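You operate a simulated robot arm through the tools that you are given. There is no shell and no other tool. Be economical: measure what you need, move in short steps, check, and stop when the job is done.

You are at the controls of a simulated robot arm. One attempt, no reset.

JOB
Take the rice ball and put it on top of the empty plum jar.

It is judged by the outcome, as a careful person would: the job done as asked, and still so three seconds after it is handed in. It fails if anything else is knocked over, pushed out of place, dropped, spilled or broken.

ROBOT AND FRAMES
A 7-joint arm with a two-finger parallel gripper, fixed in place. Base frame: the origin is at the foot of the arm, x ahead of it, y to its left, z up; the work surface is at about z = 0. Lengths are in mm, angles in degrees, forces in N, time in s.
With the tool pointing down near the work surface it reaches from about 240 to 620 mm from the base axis. Its first joint turns from -66.0 to 66.0 degrees. Payload 2.6 kg.
The tool frame sits at the grasp point between the pads (the TCP): z along the fingers, y along the line on which they close. The tips reach 30 mm beyond it. The gripper opens to 94 mm. The fingers are 28 mm wide and 10 mm thick; the gripper's body (50 by 96 mm) begins 55 mm behind the TCP.
Orientation is that of the tool frame in the base frame, as a unit quaternion [x, y, z, w]. With the fingers straight down and closing along the base's y, the tool's x points along the base's -x, its y along +y and its z along -z.

CONTROLS
- The arm moves only by the tool servo_tool. Its argument "steps" is a list of rows, each an object of numbers (a shift or turn left out is 0, a gripper value left out holds the last): "ax", "ay", "az": the turn, a rotation vector about the base's x, y, z in units of 6 degrees (1.0 is 6 degrees); "x", "y", "z": the shift along the base's x, y, z in units of 40 mm (1.0 is 40 mm); "claw": the opening, from 0 (shut) to 1 (fully open). In form: [{"ax": .., "ay": .., "az": .., "x": .., "y": .., "z": .., "claw": ..}, ...]. A call has 1 to 20 rows; each row shifts and turns the commanded pose from where the row before left it. A call with a number of a shift or a turn outside -1 to 1 is refused whole. Rows are played at 5 a second. More than 50 mm and 8.6 degrees between two rows, or a gripper value outside its range, and nothing of the call is played. A pose out of reach is approached as far as the arm can. The call stops where the force on the tool passes 40 N (or 10 N more than at its start, if that is more) or the arm is blocked; 0.2 s more then pass. Each finger travels about 72 mm/s and halts on what it meets, pressing with about 33 N; the grip force reading is that of the motor and also rises with nothing between the fingers. The clock runs only during rows and for 0.2 s after the last one: add rows that do not move to give the fingers time. The reply holds the time, the measured pose of the TCP, the force on the tool along the base axes, the opening and the grip force, in the units named above and with some noise.
- Cameras (640 x 400 px; columns grow to the right, rows downward): "scene" is fixed at [43.9, 427.6, 570.3]; the picture's right is [-0.86, -0.51, 0.00], its down [-0.27, 0.46, -0.85] and it looks along [0.44, -0.73, -0.53] (base axes); focal length 363 px, centre (320, 200). "wrist" rides on the gripper at [-37, 0, -58] in the tool frame; the picture's right is [0.00, -1.00, 0.00], its down [0.97, 0.00, -0.24] and it looks along [0.24, 0.00, 0.97] (tool axes); focal length 218 px, centre (320, 200).
- snapshot(camera): a new picture of that camera. No time passes.
- pixel_to_xyz(camera, pixels): there is no depth. For up to 12 entries [column, row, z] of the newest picture of that camera ("zoom" is the newest enlarged one), the place [x, y] in the base frame at which the ray of that pixel passes the height z, good to about 2 mm, but the place of the scene camera against the robot may be out by one fixed shift of up to 25 mm in any direction. No time passes.
- enlarge(camera, box): a new picture of the part [left, top, right, bottom] of that camera's present view, enlarged. No time passes.
- sign_off(): hands the job in; it is judged then, once.

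Go step by step. Measure first, check grasps and placings, and put right what went wrong. The budget is 60 turns and 20 pictures, counting those below and the enlarged ones. Unless the task says otherwise, let go and move clear before handing in, and close with one line.

The tools are called after "Call:" by a JSON object that holds its "method" and its "body". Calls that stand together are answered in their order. servo_tool: Moves the arm, as the interface text tells. Its arguments: {"type":"object","properties":{"steps":{"type":"array"}},"required":["steps"]} The other tools are called the same way: snapshot (camera) takes a picture; pixel_to_xyz (camera, pixels) gives the place at which the rays of pixels pass given heights; enlarge (camera, box) takes an enlarged picture of a part of a camera's view; sign_off () hands the job in.

At the start:

```text
time_s: 0.0
tcp_pos: [338.0, -60.9, 255.5]
orientation: [-0.001, 1.0, 0.0, 0.001]
force: [0.0, -0.4, -0.7]
grip_width: 94.0
grip_force: 0.2
```

scene: 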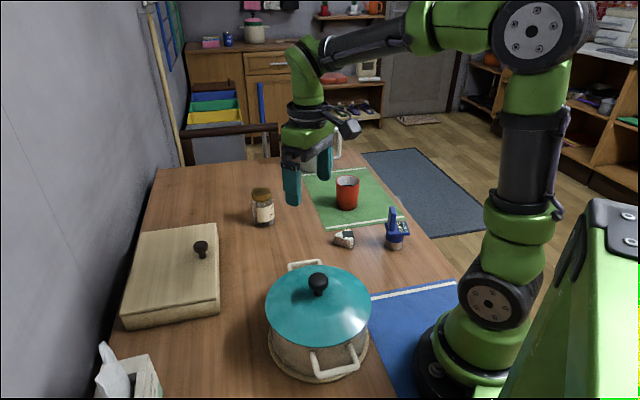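
wrist: 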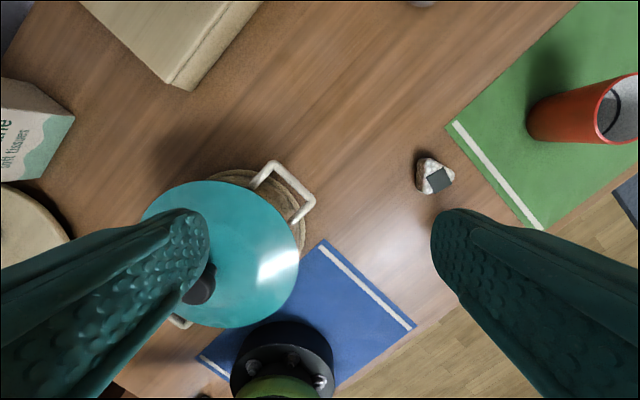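

The rice ball shows at scene (345,238) and a jar at (263,207). I'll enlarge both before measuring, to check which jar is the plum jar.

Call:
{"method": "enlarge", "body": {"camera": "scene", "box": [230, 140, 430, 265]}}

Call:
{"method": "enlarge", "body": {"camera": "wrist", "box": [380, 130, 500, 205]}}

Call:
{"method": "pixel_to_xyz", "body": {"camera": "wrist", "pixels": [[435, 177, 0], [435, 177, 20], [417, 175, 20], [455, 177, 20], [437, 195, 20], [428, 158, 20]]}}

Call:
{"method": "pixel_to_xyz", "body": {"camera": "scene", "pixels": [[345, 240, 15], [262, 222, 0], [262, 192, 70], [262, 192, 80], [398, 240, 20], [347, 205, 0]]}}

```text
3.20 times, centred on (330, 202) of scene
```

zoom: 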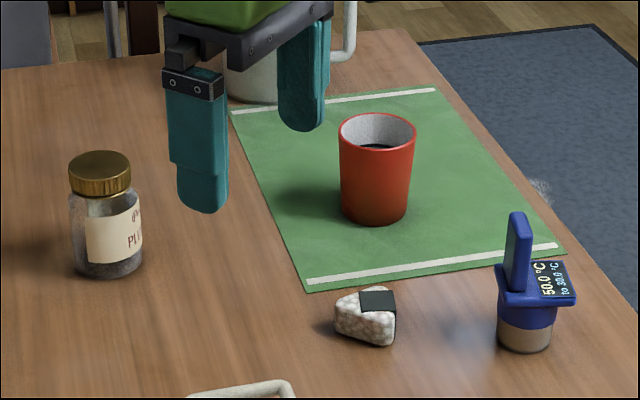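

```text
5.33 times, centred on (440, 168) of wrist
```

zoom: 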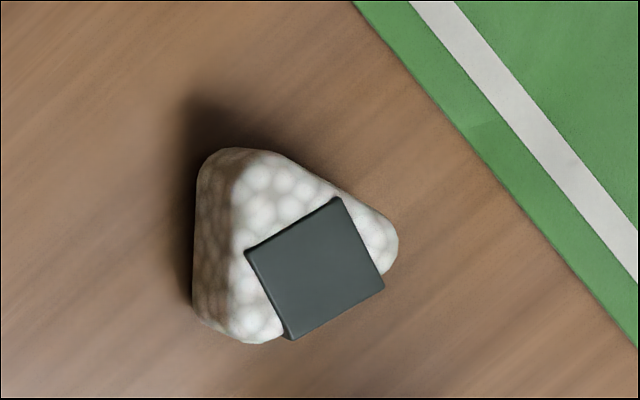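

```text
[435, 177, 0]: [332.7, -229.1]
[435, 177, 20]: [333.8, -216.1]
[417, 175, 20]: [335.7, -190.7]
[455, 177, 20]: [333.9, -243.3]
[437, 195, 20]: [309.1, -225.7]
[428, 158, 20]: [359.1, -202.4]
```

```text
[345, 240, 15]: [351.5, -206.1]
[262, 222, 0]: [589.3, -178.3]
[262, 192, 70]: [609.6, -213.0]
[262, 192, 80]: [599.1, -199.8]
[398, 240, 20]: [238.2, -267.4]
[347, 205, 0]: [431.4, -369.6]
```

The gold-lidded "PLU…" jar is near (590,-180), and the rice ball lies flat near (334,-215). I'll move above the rice ball at a safe height and look straight down.

Call:
{"method": "servo_tool", "body": {"steps": [{"y": -1, "claw": 1}, {"y": -1}, {"y": -1}, {"y": -0.85, "x": -0.1}, {"z": -1}, {"z": -1}, {}]}}

Call:
{"method": "enlarge", "body": {"camera": "wrist", "box": [160, 100, 480, 300]}}

Call:
{"method": "snapshot", "body": {"camera": "wrist"}}

```text
time_s: 1.6
tcp_pos: [333.4, -216.5, 176.7]
orientation: [-0.001, 1.0, 0.0, 0.001]
force: [-1.1, -0.4, -1.1]
grip_width: 94.0
grip_force: 0.1
```

```text
2.00 times, centred on (320, 200) of wrist
```

zoom: 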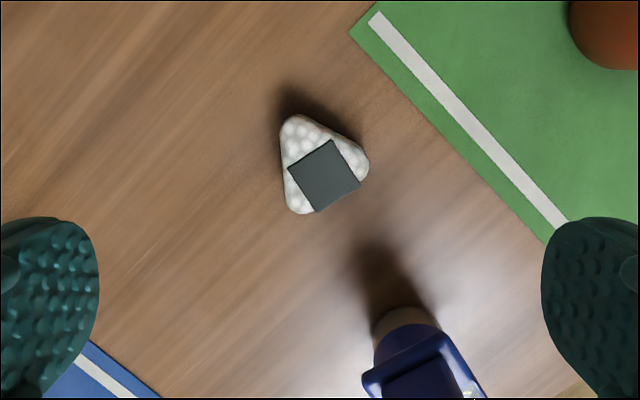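

```text
14 pictures are left
```

wrist: 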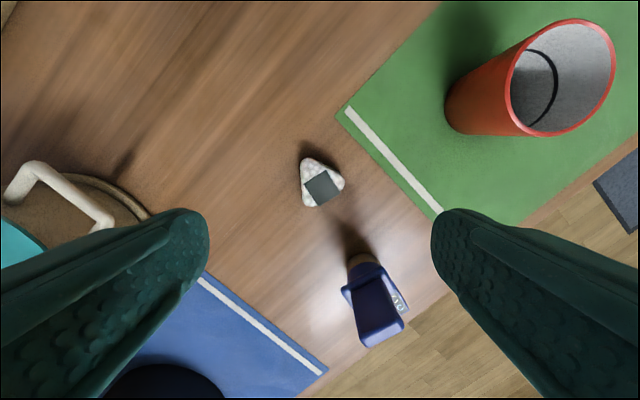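

Rice ball is at zoom (325,165), with its flat side facing left (+y) and a vertex to the right. I'll measure it and the blue device, at wrist (365,262), for clearance.

Call:
{"method": "pixel_to_xyz", "body": {"camera": "zoom", "pixels": [[296, 116, 25], [281, 130, 25], [290, 212, 25], [305, 213, 25], [369, 165, 25], [405, 315, 0], [405, 315, 30], [445, 330, 70], [362, 380, 70]]}}

Call:
{"method": "pixel_to_xyz", "body": {"camera": "wrist", "pixels": [[345, 285, 45], [382, 268, 45], [360, 347, 80], [405, 322, 80], [360, 347, 60]]}}

Call:
{"method": "pixel_to_xyz", "body": {"camera": "scene", "pixels": [[395, 249, 0], [391, 207, 60], [391, 207, 80]]}}

```text
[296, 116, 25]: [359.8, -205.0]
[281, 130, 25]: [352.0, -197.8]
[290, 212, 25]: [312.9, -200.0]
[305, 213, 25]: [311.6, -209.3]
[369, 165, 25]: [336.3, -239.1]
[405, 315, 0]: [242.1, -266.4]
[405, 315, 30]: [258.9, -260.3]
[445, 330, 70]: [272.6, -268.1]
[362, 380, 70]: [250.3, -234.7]
```

```text
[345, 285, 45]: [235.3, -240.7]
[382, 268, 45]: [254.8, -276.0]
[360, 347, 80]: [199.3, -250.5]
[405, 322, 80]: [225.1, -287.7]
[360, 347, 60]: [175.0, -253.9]
```

```text
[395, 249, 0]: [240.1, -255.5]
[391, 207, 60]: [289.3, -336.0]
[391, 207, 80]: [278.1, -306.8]
```

The ball spans y -198 to -239, centred near (334,-217), and the blue device at about (240,-262) is clear of the fingers. I'll descend to tip height of about 5 mm and close along y.

Call:
{"method": "servo_tool", "body": {"steps": [{"z": -1, "y": -0.04}, {"z": -1}, {"z": -0.8}, {"z": -0.5}, {"z": -0.24}, {}]}}

Call:
{"method": "snapshot", "body": {"camera": "wrist"}}

```text
time_s: 3.0
tcp_pos: [334.4, -216.1, 35.0]
orientation: [0.0, 1.0, 0.0, 0.0]
force: [-0.2, 0.4, -0.5]
grip_width: 93.8
grip_force: 0.0
```

```text
13 pictures are left
```

wrist: 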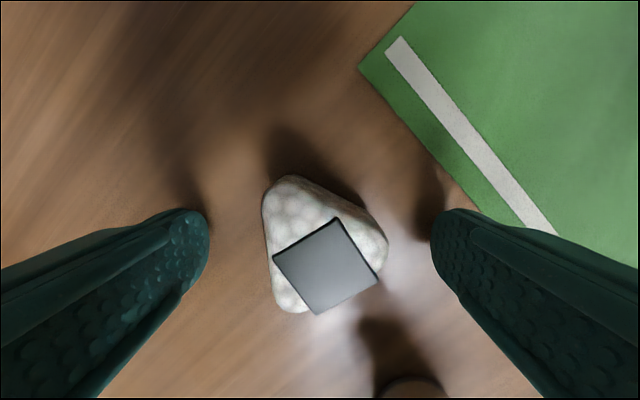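

The ball sits between the fingers, with its vertex at (388,245). I'll check its centre with the closer view.

Call:
{"method": "pixel_to_xyz", "body": {"camera": "wrist", "pixels": [[388, 245, 20], [264, 190, 20], [275, 300, 20], [290, 176, 22], [300, 313, 22], [264, 200, 3], [272, 300, 3]]}}

```text
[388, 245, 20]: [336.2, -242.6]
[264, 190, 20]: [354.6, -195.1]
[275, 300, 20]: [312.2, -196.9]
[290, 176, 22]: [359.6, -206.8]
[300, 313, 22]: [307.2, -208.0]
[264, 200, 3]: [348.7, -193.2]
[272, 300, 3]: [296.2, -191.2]
```

Vertex x is about 336 and the edge is centred near 333, so the ball lines up with the TCP at x=334. I'll close gently.

Call:
{"method": "servo_tool", "body": {"steps": [{"y": -0.06, "claw": 0.6}, {"claw": 0.5}, {"claw": 0.4}, {"claw": 0.35}, {"claw": 0.3}, {}, {}]}}

```text
time_s: 4.6
tcp_pos: [334.1, -217.4, 35.1]
orientation: [0.001, 1.0, 0.0, 0.0]
force: [0.0, 0.6, -0.9]
grip_width: 42.3
grip_force: 33.3
```

It gripped at 42.3 mm with 33 N, matching the ball's width. I'll lift and take a look.

Call:
{"method": "servo_tool", "body": {"steps": [{"z": 0.5}, {"z": 1}, {"z": 1}, {"z": 1}, {"z": 0.8}, {}]}}

Call:
{"method": "snapshot", "body": {"camera": "wrist"}}

```text
time_s: 6.0
tcp_pos: [333.0, -217.9, 208.3]
orientation: [0.001, 1.0, 0.0, 0.0]
force: [0.1, -0.1, -0.9]
grip_width: 42.2
grip_force: 33.4
```

```text
12 pictures are left
```

wrist: 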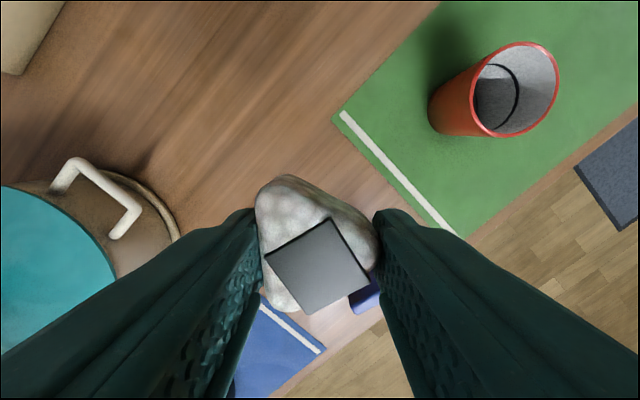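

The ball is firmly held. I'll go toward the jar at this height and stop short, so the wrist camera can see the lid.

Call:
{"method": "servo_tool", "body": {"steps": [{"x": 1}, {"x": 1}, {"x": 1, "y": 0.3}, {"x": 1, "y": 0.4}, {}]}}

Call:
{"method": "snapshot", "body": {"camera": "wrist"}}

Call:
{"method": "snapshot", "body": {"camera": "scene"}}

```text
time_s: 7.2
tcp_pos: [493.8, -190.6, 206.1]
orientation: [0.0, 1.0, 0.0, -0.001]
force: [-0.2, 0.5, -0.9]
grip_width: 41.9
grip_force: 32.8
```

```text
11 pictures are left
```

wrist: 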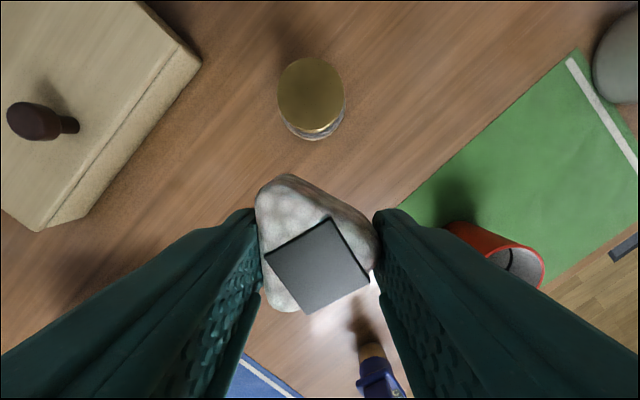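

```text
10 pictures are left
```

scene: 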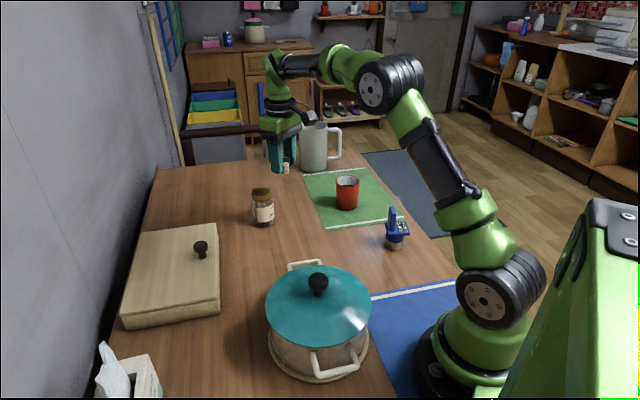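

One jar only; its lid is at wrist (311,93). I'll measure the lid at several heights, and after the next shift get its height from parallax.

Call:
{"method": "pixel_to_xyz", "body": {"camera": "wrist", "pixels": [[311, 93, 70], [311, 93, 90], [311, 93, 100], [278, 93, 90], [345, 93, 90], [311, 57, 90], [311, 129, 90]]}}

Call:
{"method": "enlarge", "body": {"camera": "scene", "box": [222, 170, 302, 240]}}

```text
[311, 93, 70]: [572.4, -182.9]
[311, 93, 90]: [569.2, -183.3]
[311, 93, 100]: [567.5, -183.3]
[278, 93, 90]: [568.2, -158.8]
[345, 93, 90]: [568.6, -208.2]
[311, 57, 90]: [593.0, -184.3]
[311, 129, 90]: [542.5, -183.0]
```

```text
5.71 times, centred on (262, 205) of scene
```

zoom: 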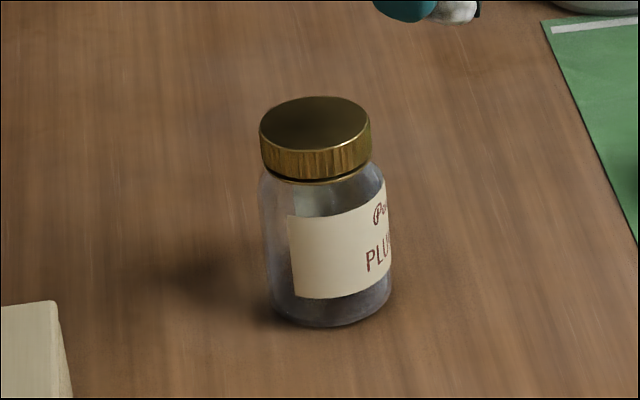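

The lid centre is about (569,-183) and about 49 mm wide. The ball's centroid is about 7 mm to +y of the TCP, so the target TCP is (569,-190). I'll shift over it while still high.

Call:
{"method": "servo_tool", "body": {"steps": [{"x": 0.6}, {"x": 0.6}, {"x": 0.66, "y": 0.02}, {}, {}]}}

Call:
{"method": "snapshot", "body": {"camera": "wrist"}}

```text
time_s: 8.4
tcp_pos: [559.2, -190.1, 206.6]
orientation: [0.0, 1.0, 0.0, 0.0]
force: [0.0, -0.6, -0.6]
grip_width: 41.9
grip_force: 33.2
out of reach, approached as far as the arm can: row 3
```

```text
8 pictures are left
```

wrist: 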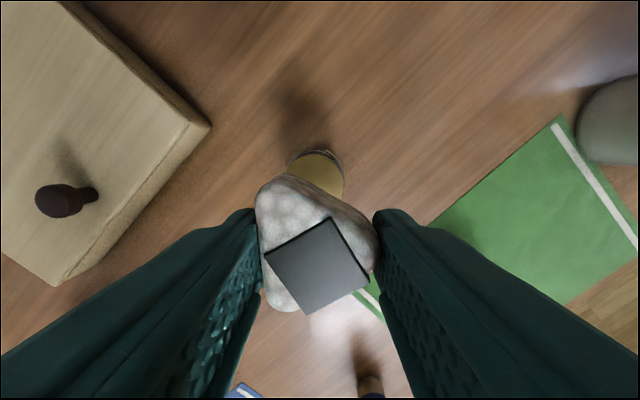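

At this height x tops out at 559; reach improves lower down. I'll use the lid's far edge (318,153) against the earlier view to get the height.

Call:
{"method": "pixel_to_xyz", "body": {"camera": "wrist", "pixels": [[318, 154, 60], [318, 154, 80], [318, 154, 90], [318, 154, 100], [344, 183, 80], [344, 183, 90], [344, 183, 100]]}}

Call:
{"method": "servo_tool", "body": {"steps": [{"z": -0.5}, {"z": -0.4}, {}]}}

```text
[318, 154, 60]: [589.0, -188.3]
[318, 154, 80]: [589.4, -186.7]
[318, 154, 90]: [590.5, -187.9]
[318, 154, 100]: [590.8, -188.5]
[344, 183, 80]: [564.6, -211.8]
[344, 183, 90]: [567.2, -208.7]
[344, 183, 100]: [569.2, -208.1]
```

```text
time_s: 9.2
tcp_pos: [560.2, -189.7, 170.8]
orientation: [0.0, 1.0, 0.0, 0.001]
force: [0.4, 0.2, -0.7]
grip_width: 41.6
grip_force: 32.6
```

Both views agree: lid centre about (568,-184), top near z 90. The ball's bottom is now at about 136, so I'll move out to x=568 and look from the scene camera.

Call:
{"method": "servo_tool", "body": {"steps": [{"x": 0.2}, {"z": -0.25}, {}]}}

Call:
{"method": "enlarge", "body": {"camera": "scene", "box": [202, 130, 322, 235]}}

```text
time_s: 10.0
tcp_pos: [567.5, -188.9, 160.5]
orientation: [0.0, 1.0, 0.0, 0.0]
force: [0.0, -0.2, -0.6]
grip_width: 42.0
grip_force: 33.1
```

```text
3.81 times, centred on (262, 182) of scene
```

zoom: 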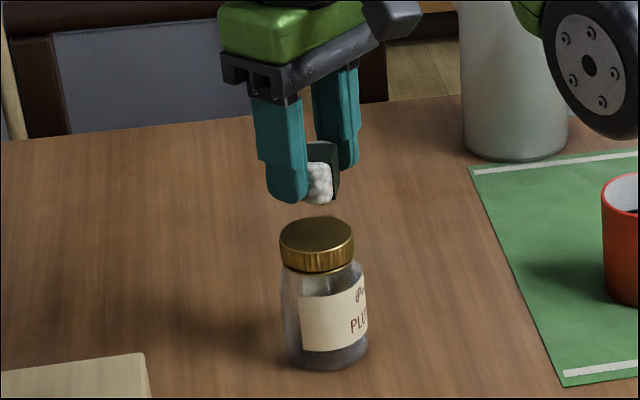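

The ball is right above the lid, with an estimated 20–30 mm gap. I'll lower in small steps and watch the vertical force.

Call:
{"method": "servo_tool", "body": {"steps": [{"z": -0.25, "y": -0.02}, {"z": -0.12}, {}]}}

Call:
{"method": "enlarge", "body": {"camera": "scene", "box": [232, 155, 292, 205]}}

```text
time_s: 10.8
tcp_pos: [567.6, -190.9, 144.4]
orientation: [-0.001, 1.0, 0.0, 0.0]
force: [-0.3, -0.5, -0.5]
grip_width: 41.7
grip_force: 33.6
```

```text
8.00 times, centred on (262, 180) of scene
```

zoom: 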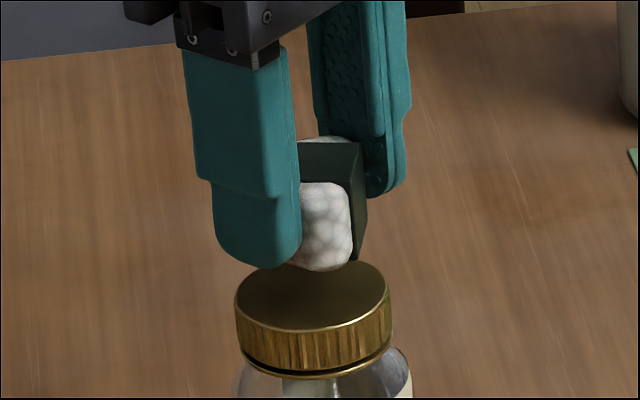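

There is still about a 15 mm gap between ball bottom (345,268) and lid (312,297). I'll lower by 10 mm, then in 2 mm steps.

Call:
{"method": "servo_tool", "body": {"steps": [{"z": -0.12}, {"z": -0.12}, {}]}}

```text
time_s: 11.6
tcp_pos: [568.4, -190.2, 135.5]
orientation: [0.0, 1.0, 0.0, 0.0]
force: [-0.1, 0.9, -1.2]
grip_width: 41.6
grip_force: 33.0
```

No contact yet at z=135.5. I'll keep lowering in small steps.

Call:
{"method": "servo_tool", "body": {"steps": [{"z": -0.05}, {"z": -0.05}, {}]}}

Call:
{"method": "enlarge", "body": {"camera": "scene", "box": [232, 160, 292, 210]}}

```text
time_s: 12.4
tcp_pos: [567.4, -190.3, 132.2]
orientation: [0.0, 1.0, 0.0, 0.0]
force: [0.4, -0.1, -0.3]
grip_width: 41.8
grip_force: 33.0
```

```text
8.00 times, centred on (262, 185) of scene
```

zoom: 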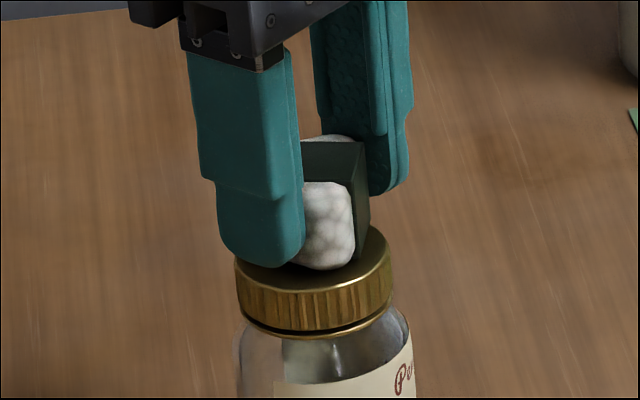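

Very close now; no force yet. I'll take further 1–2 mm steps.

Call:
{"method": "servo_tool", "body": {"steps": [{"z": -0.04}, {}]}}

Call:
{"method": "servo_tool", "body": {"steps": [{"z": -0.04}, {}]}}

```text
time_s: 13.0
tcp_pos: [567.7, -191.2, 129.4]
orientation: [0.0, 1.0, 0.0, 0.0]
force: [0.1, 0.4, -1.6]
grip_width: 41.6
grip_force: 32.7
```

```text
time_s: 13.6
tcp_pos: [567.5, -190.8, 129.6]
orientation: [0.0, 1.0, 0.0, 0.0]
force: [-1.7, 0.5, 5.9]
grip_width: 41.4
grip_force: 32.8
```

Contact: z stopped at 129.5 with +5.9 N upward, so the ball is on the lid. I'll open slowly.

Call:
{"method": "servo_tool", "body": {"steps": [{"claw": 0.42}, {"claw": 0.46}, {"claw": 0.52}, {"claw": 0.6}, {}]}}

Call:
{"method": "enlarge", "body": {"camera": "scene", "box": [222, 150, 302, 220]}}

```text
time_s: 14.8
tcp_pos: [568.0, -189.4, 129.7]
orientation: [-0.001, 1.0, 0.0, 0.0]
force: [0.0, -0.4, 0.9]
grip_width: 56.3
grip_force: 0.0
```

```text
5.71 times, centred on (262, 185) of scene
```

zoom: 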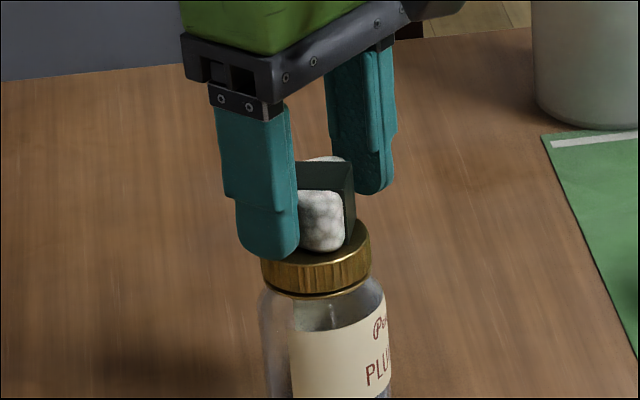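

The fingers are clear and the ball stays on the lid. I'll open a bit more, rise straight up, then back away.

Call:
{"method": "servo_tool", "body": {"steps": [{"claw": 0.75}, {}, {"z": 0.3}, {"z": 0.5}, {"z": 0.5}, {"z": 0.2}, {"x": -0.7, "z": 0.5}, {"x": -1}, {"x": -1}, {"x": -1}, {}, {}, {}, {}]}}

Call:
{"method": "snapshot", "body": {"camera": "scene"}}

Call:
{"method": "enlarge", "body": {"camera": "scene", "box": [222, 150, 302, 220]}}

```text
time_s: 17.8
tcp_pos: [530.6, -231.8, 240.8]
orientation: [0.0, 1.0, 0.0, -0.001]
force: [0.1, -0.3, -0.4]
grip_width: 70.4
grip_force: 0.1
out of reach, approached as far as the arm can: row 7, 8, 9, 10
```

```text
3 pictures are left
```

scene: 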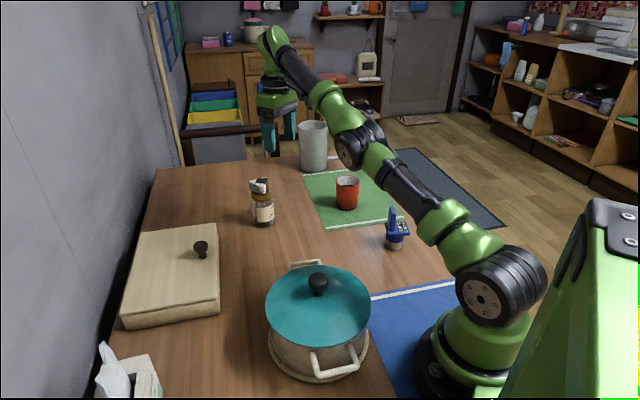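

```text
5.71 times, centred on (262, 185) of scene
```

zoom: 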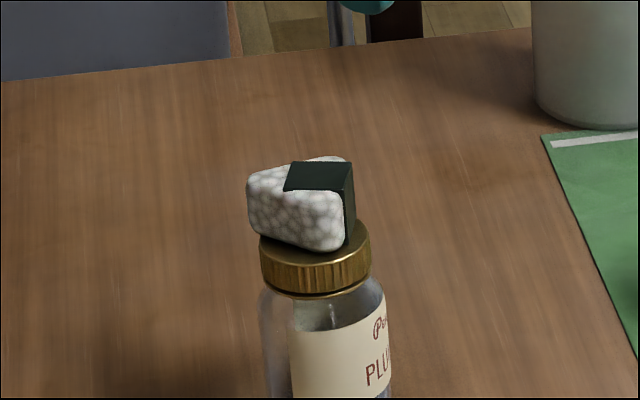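

The rice ball rests flat on the gold lid at zoom (300,205), about 3 s after release. The jar is upright, everything else is in place, and the gripper is clear, so I'm handing in.

Call:
{"method": "sign_off", "body": {}}

```text
The job is handed in.
```

The rice ball is sitting on top of the plum jar, nothing else was disturbed, and the job is handed in.
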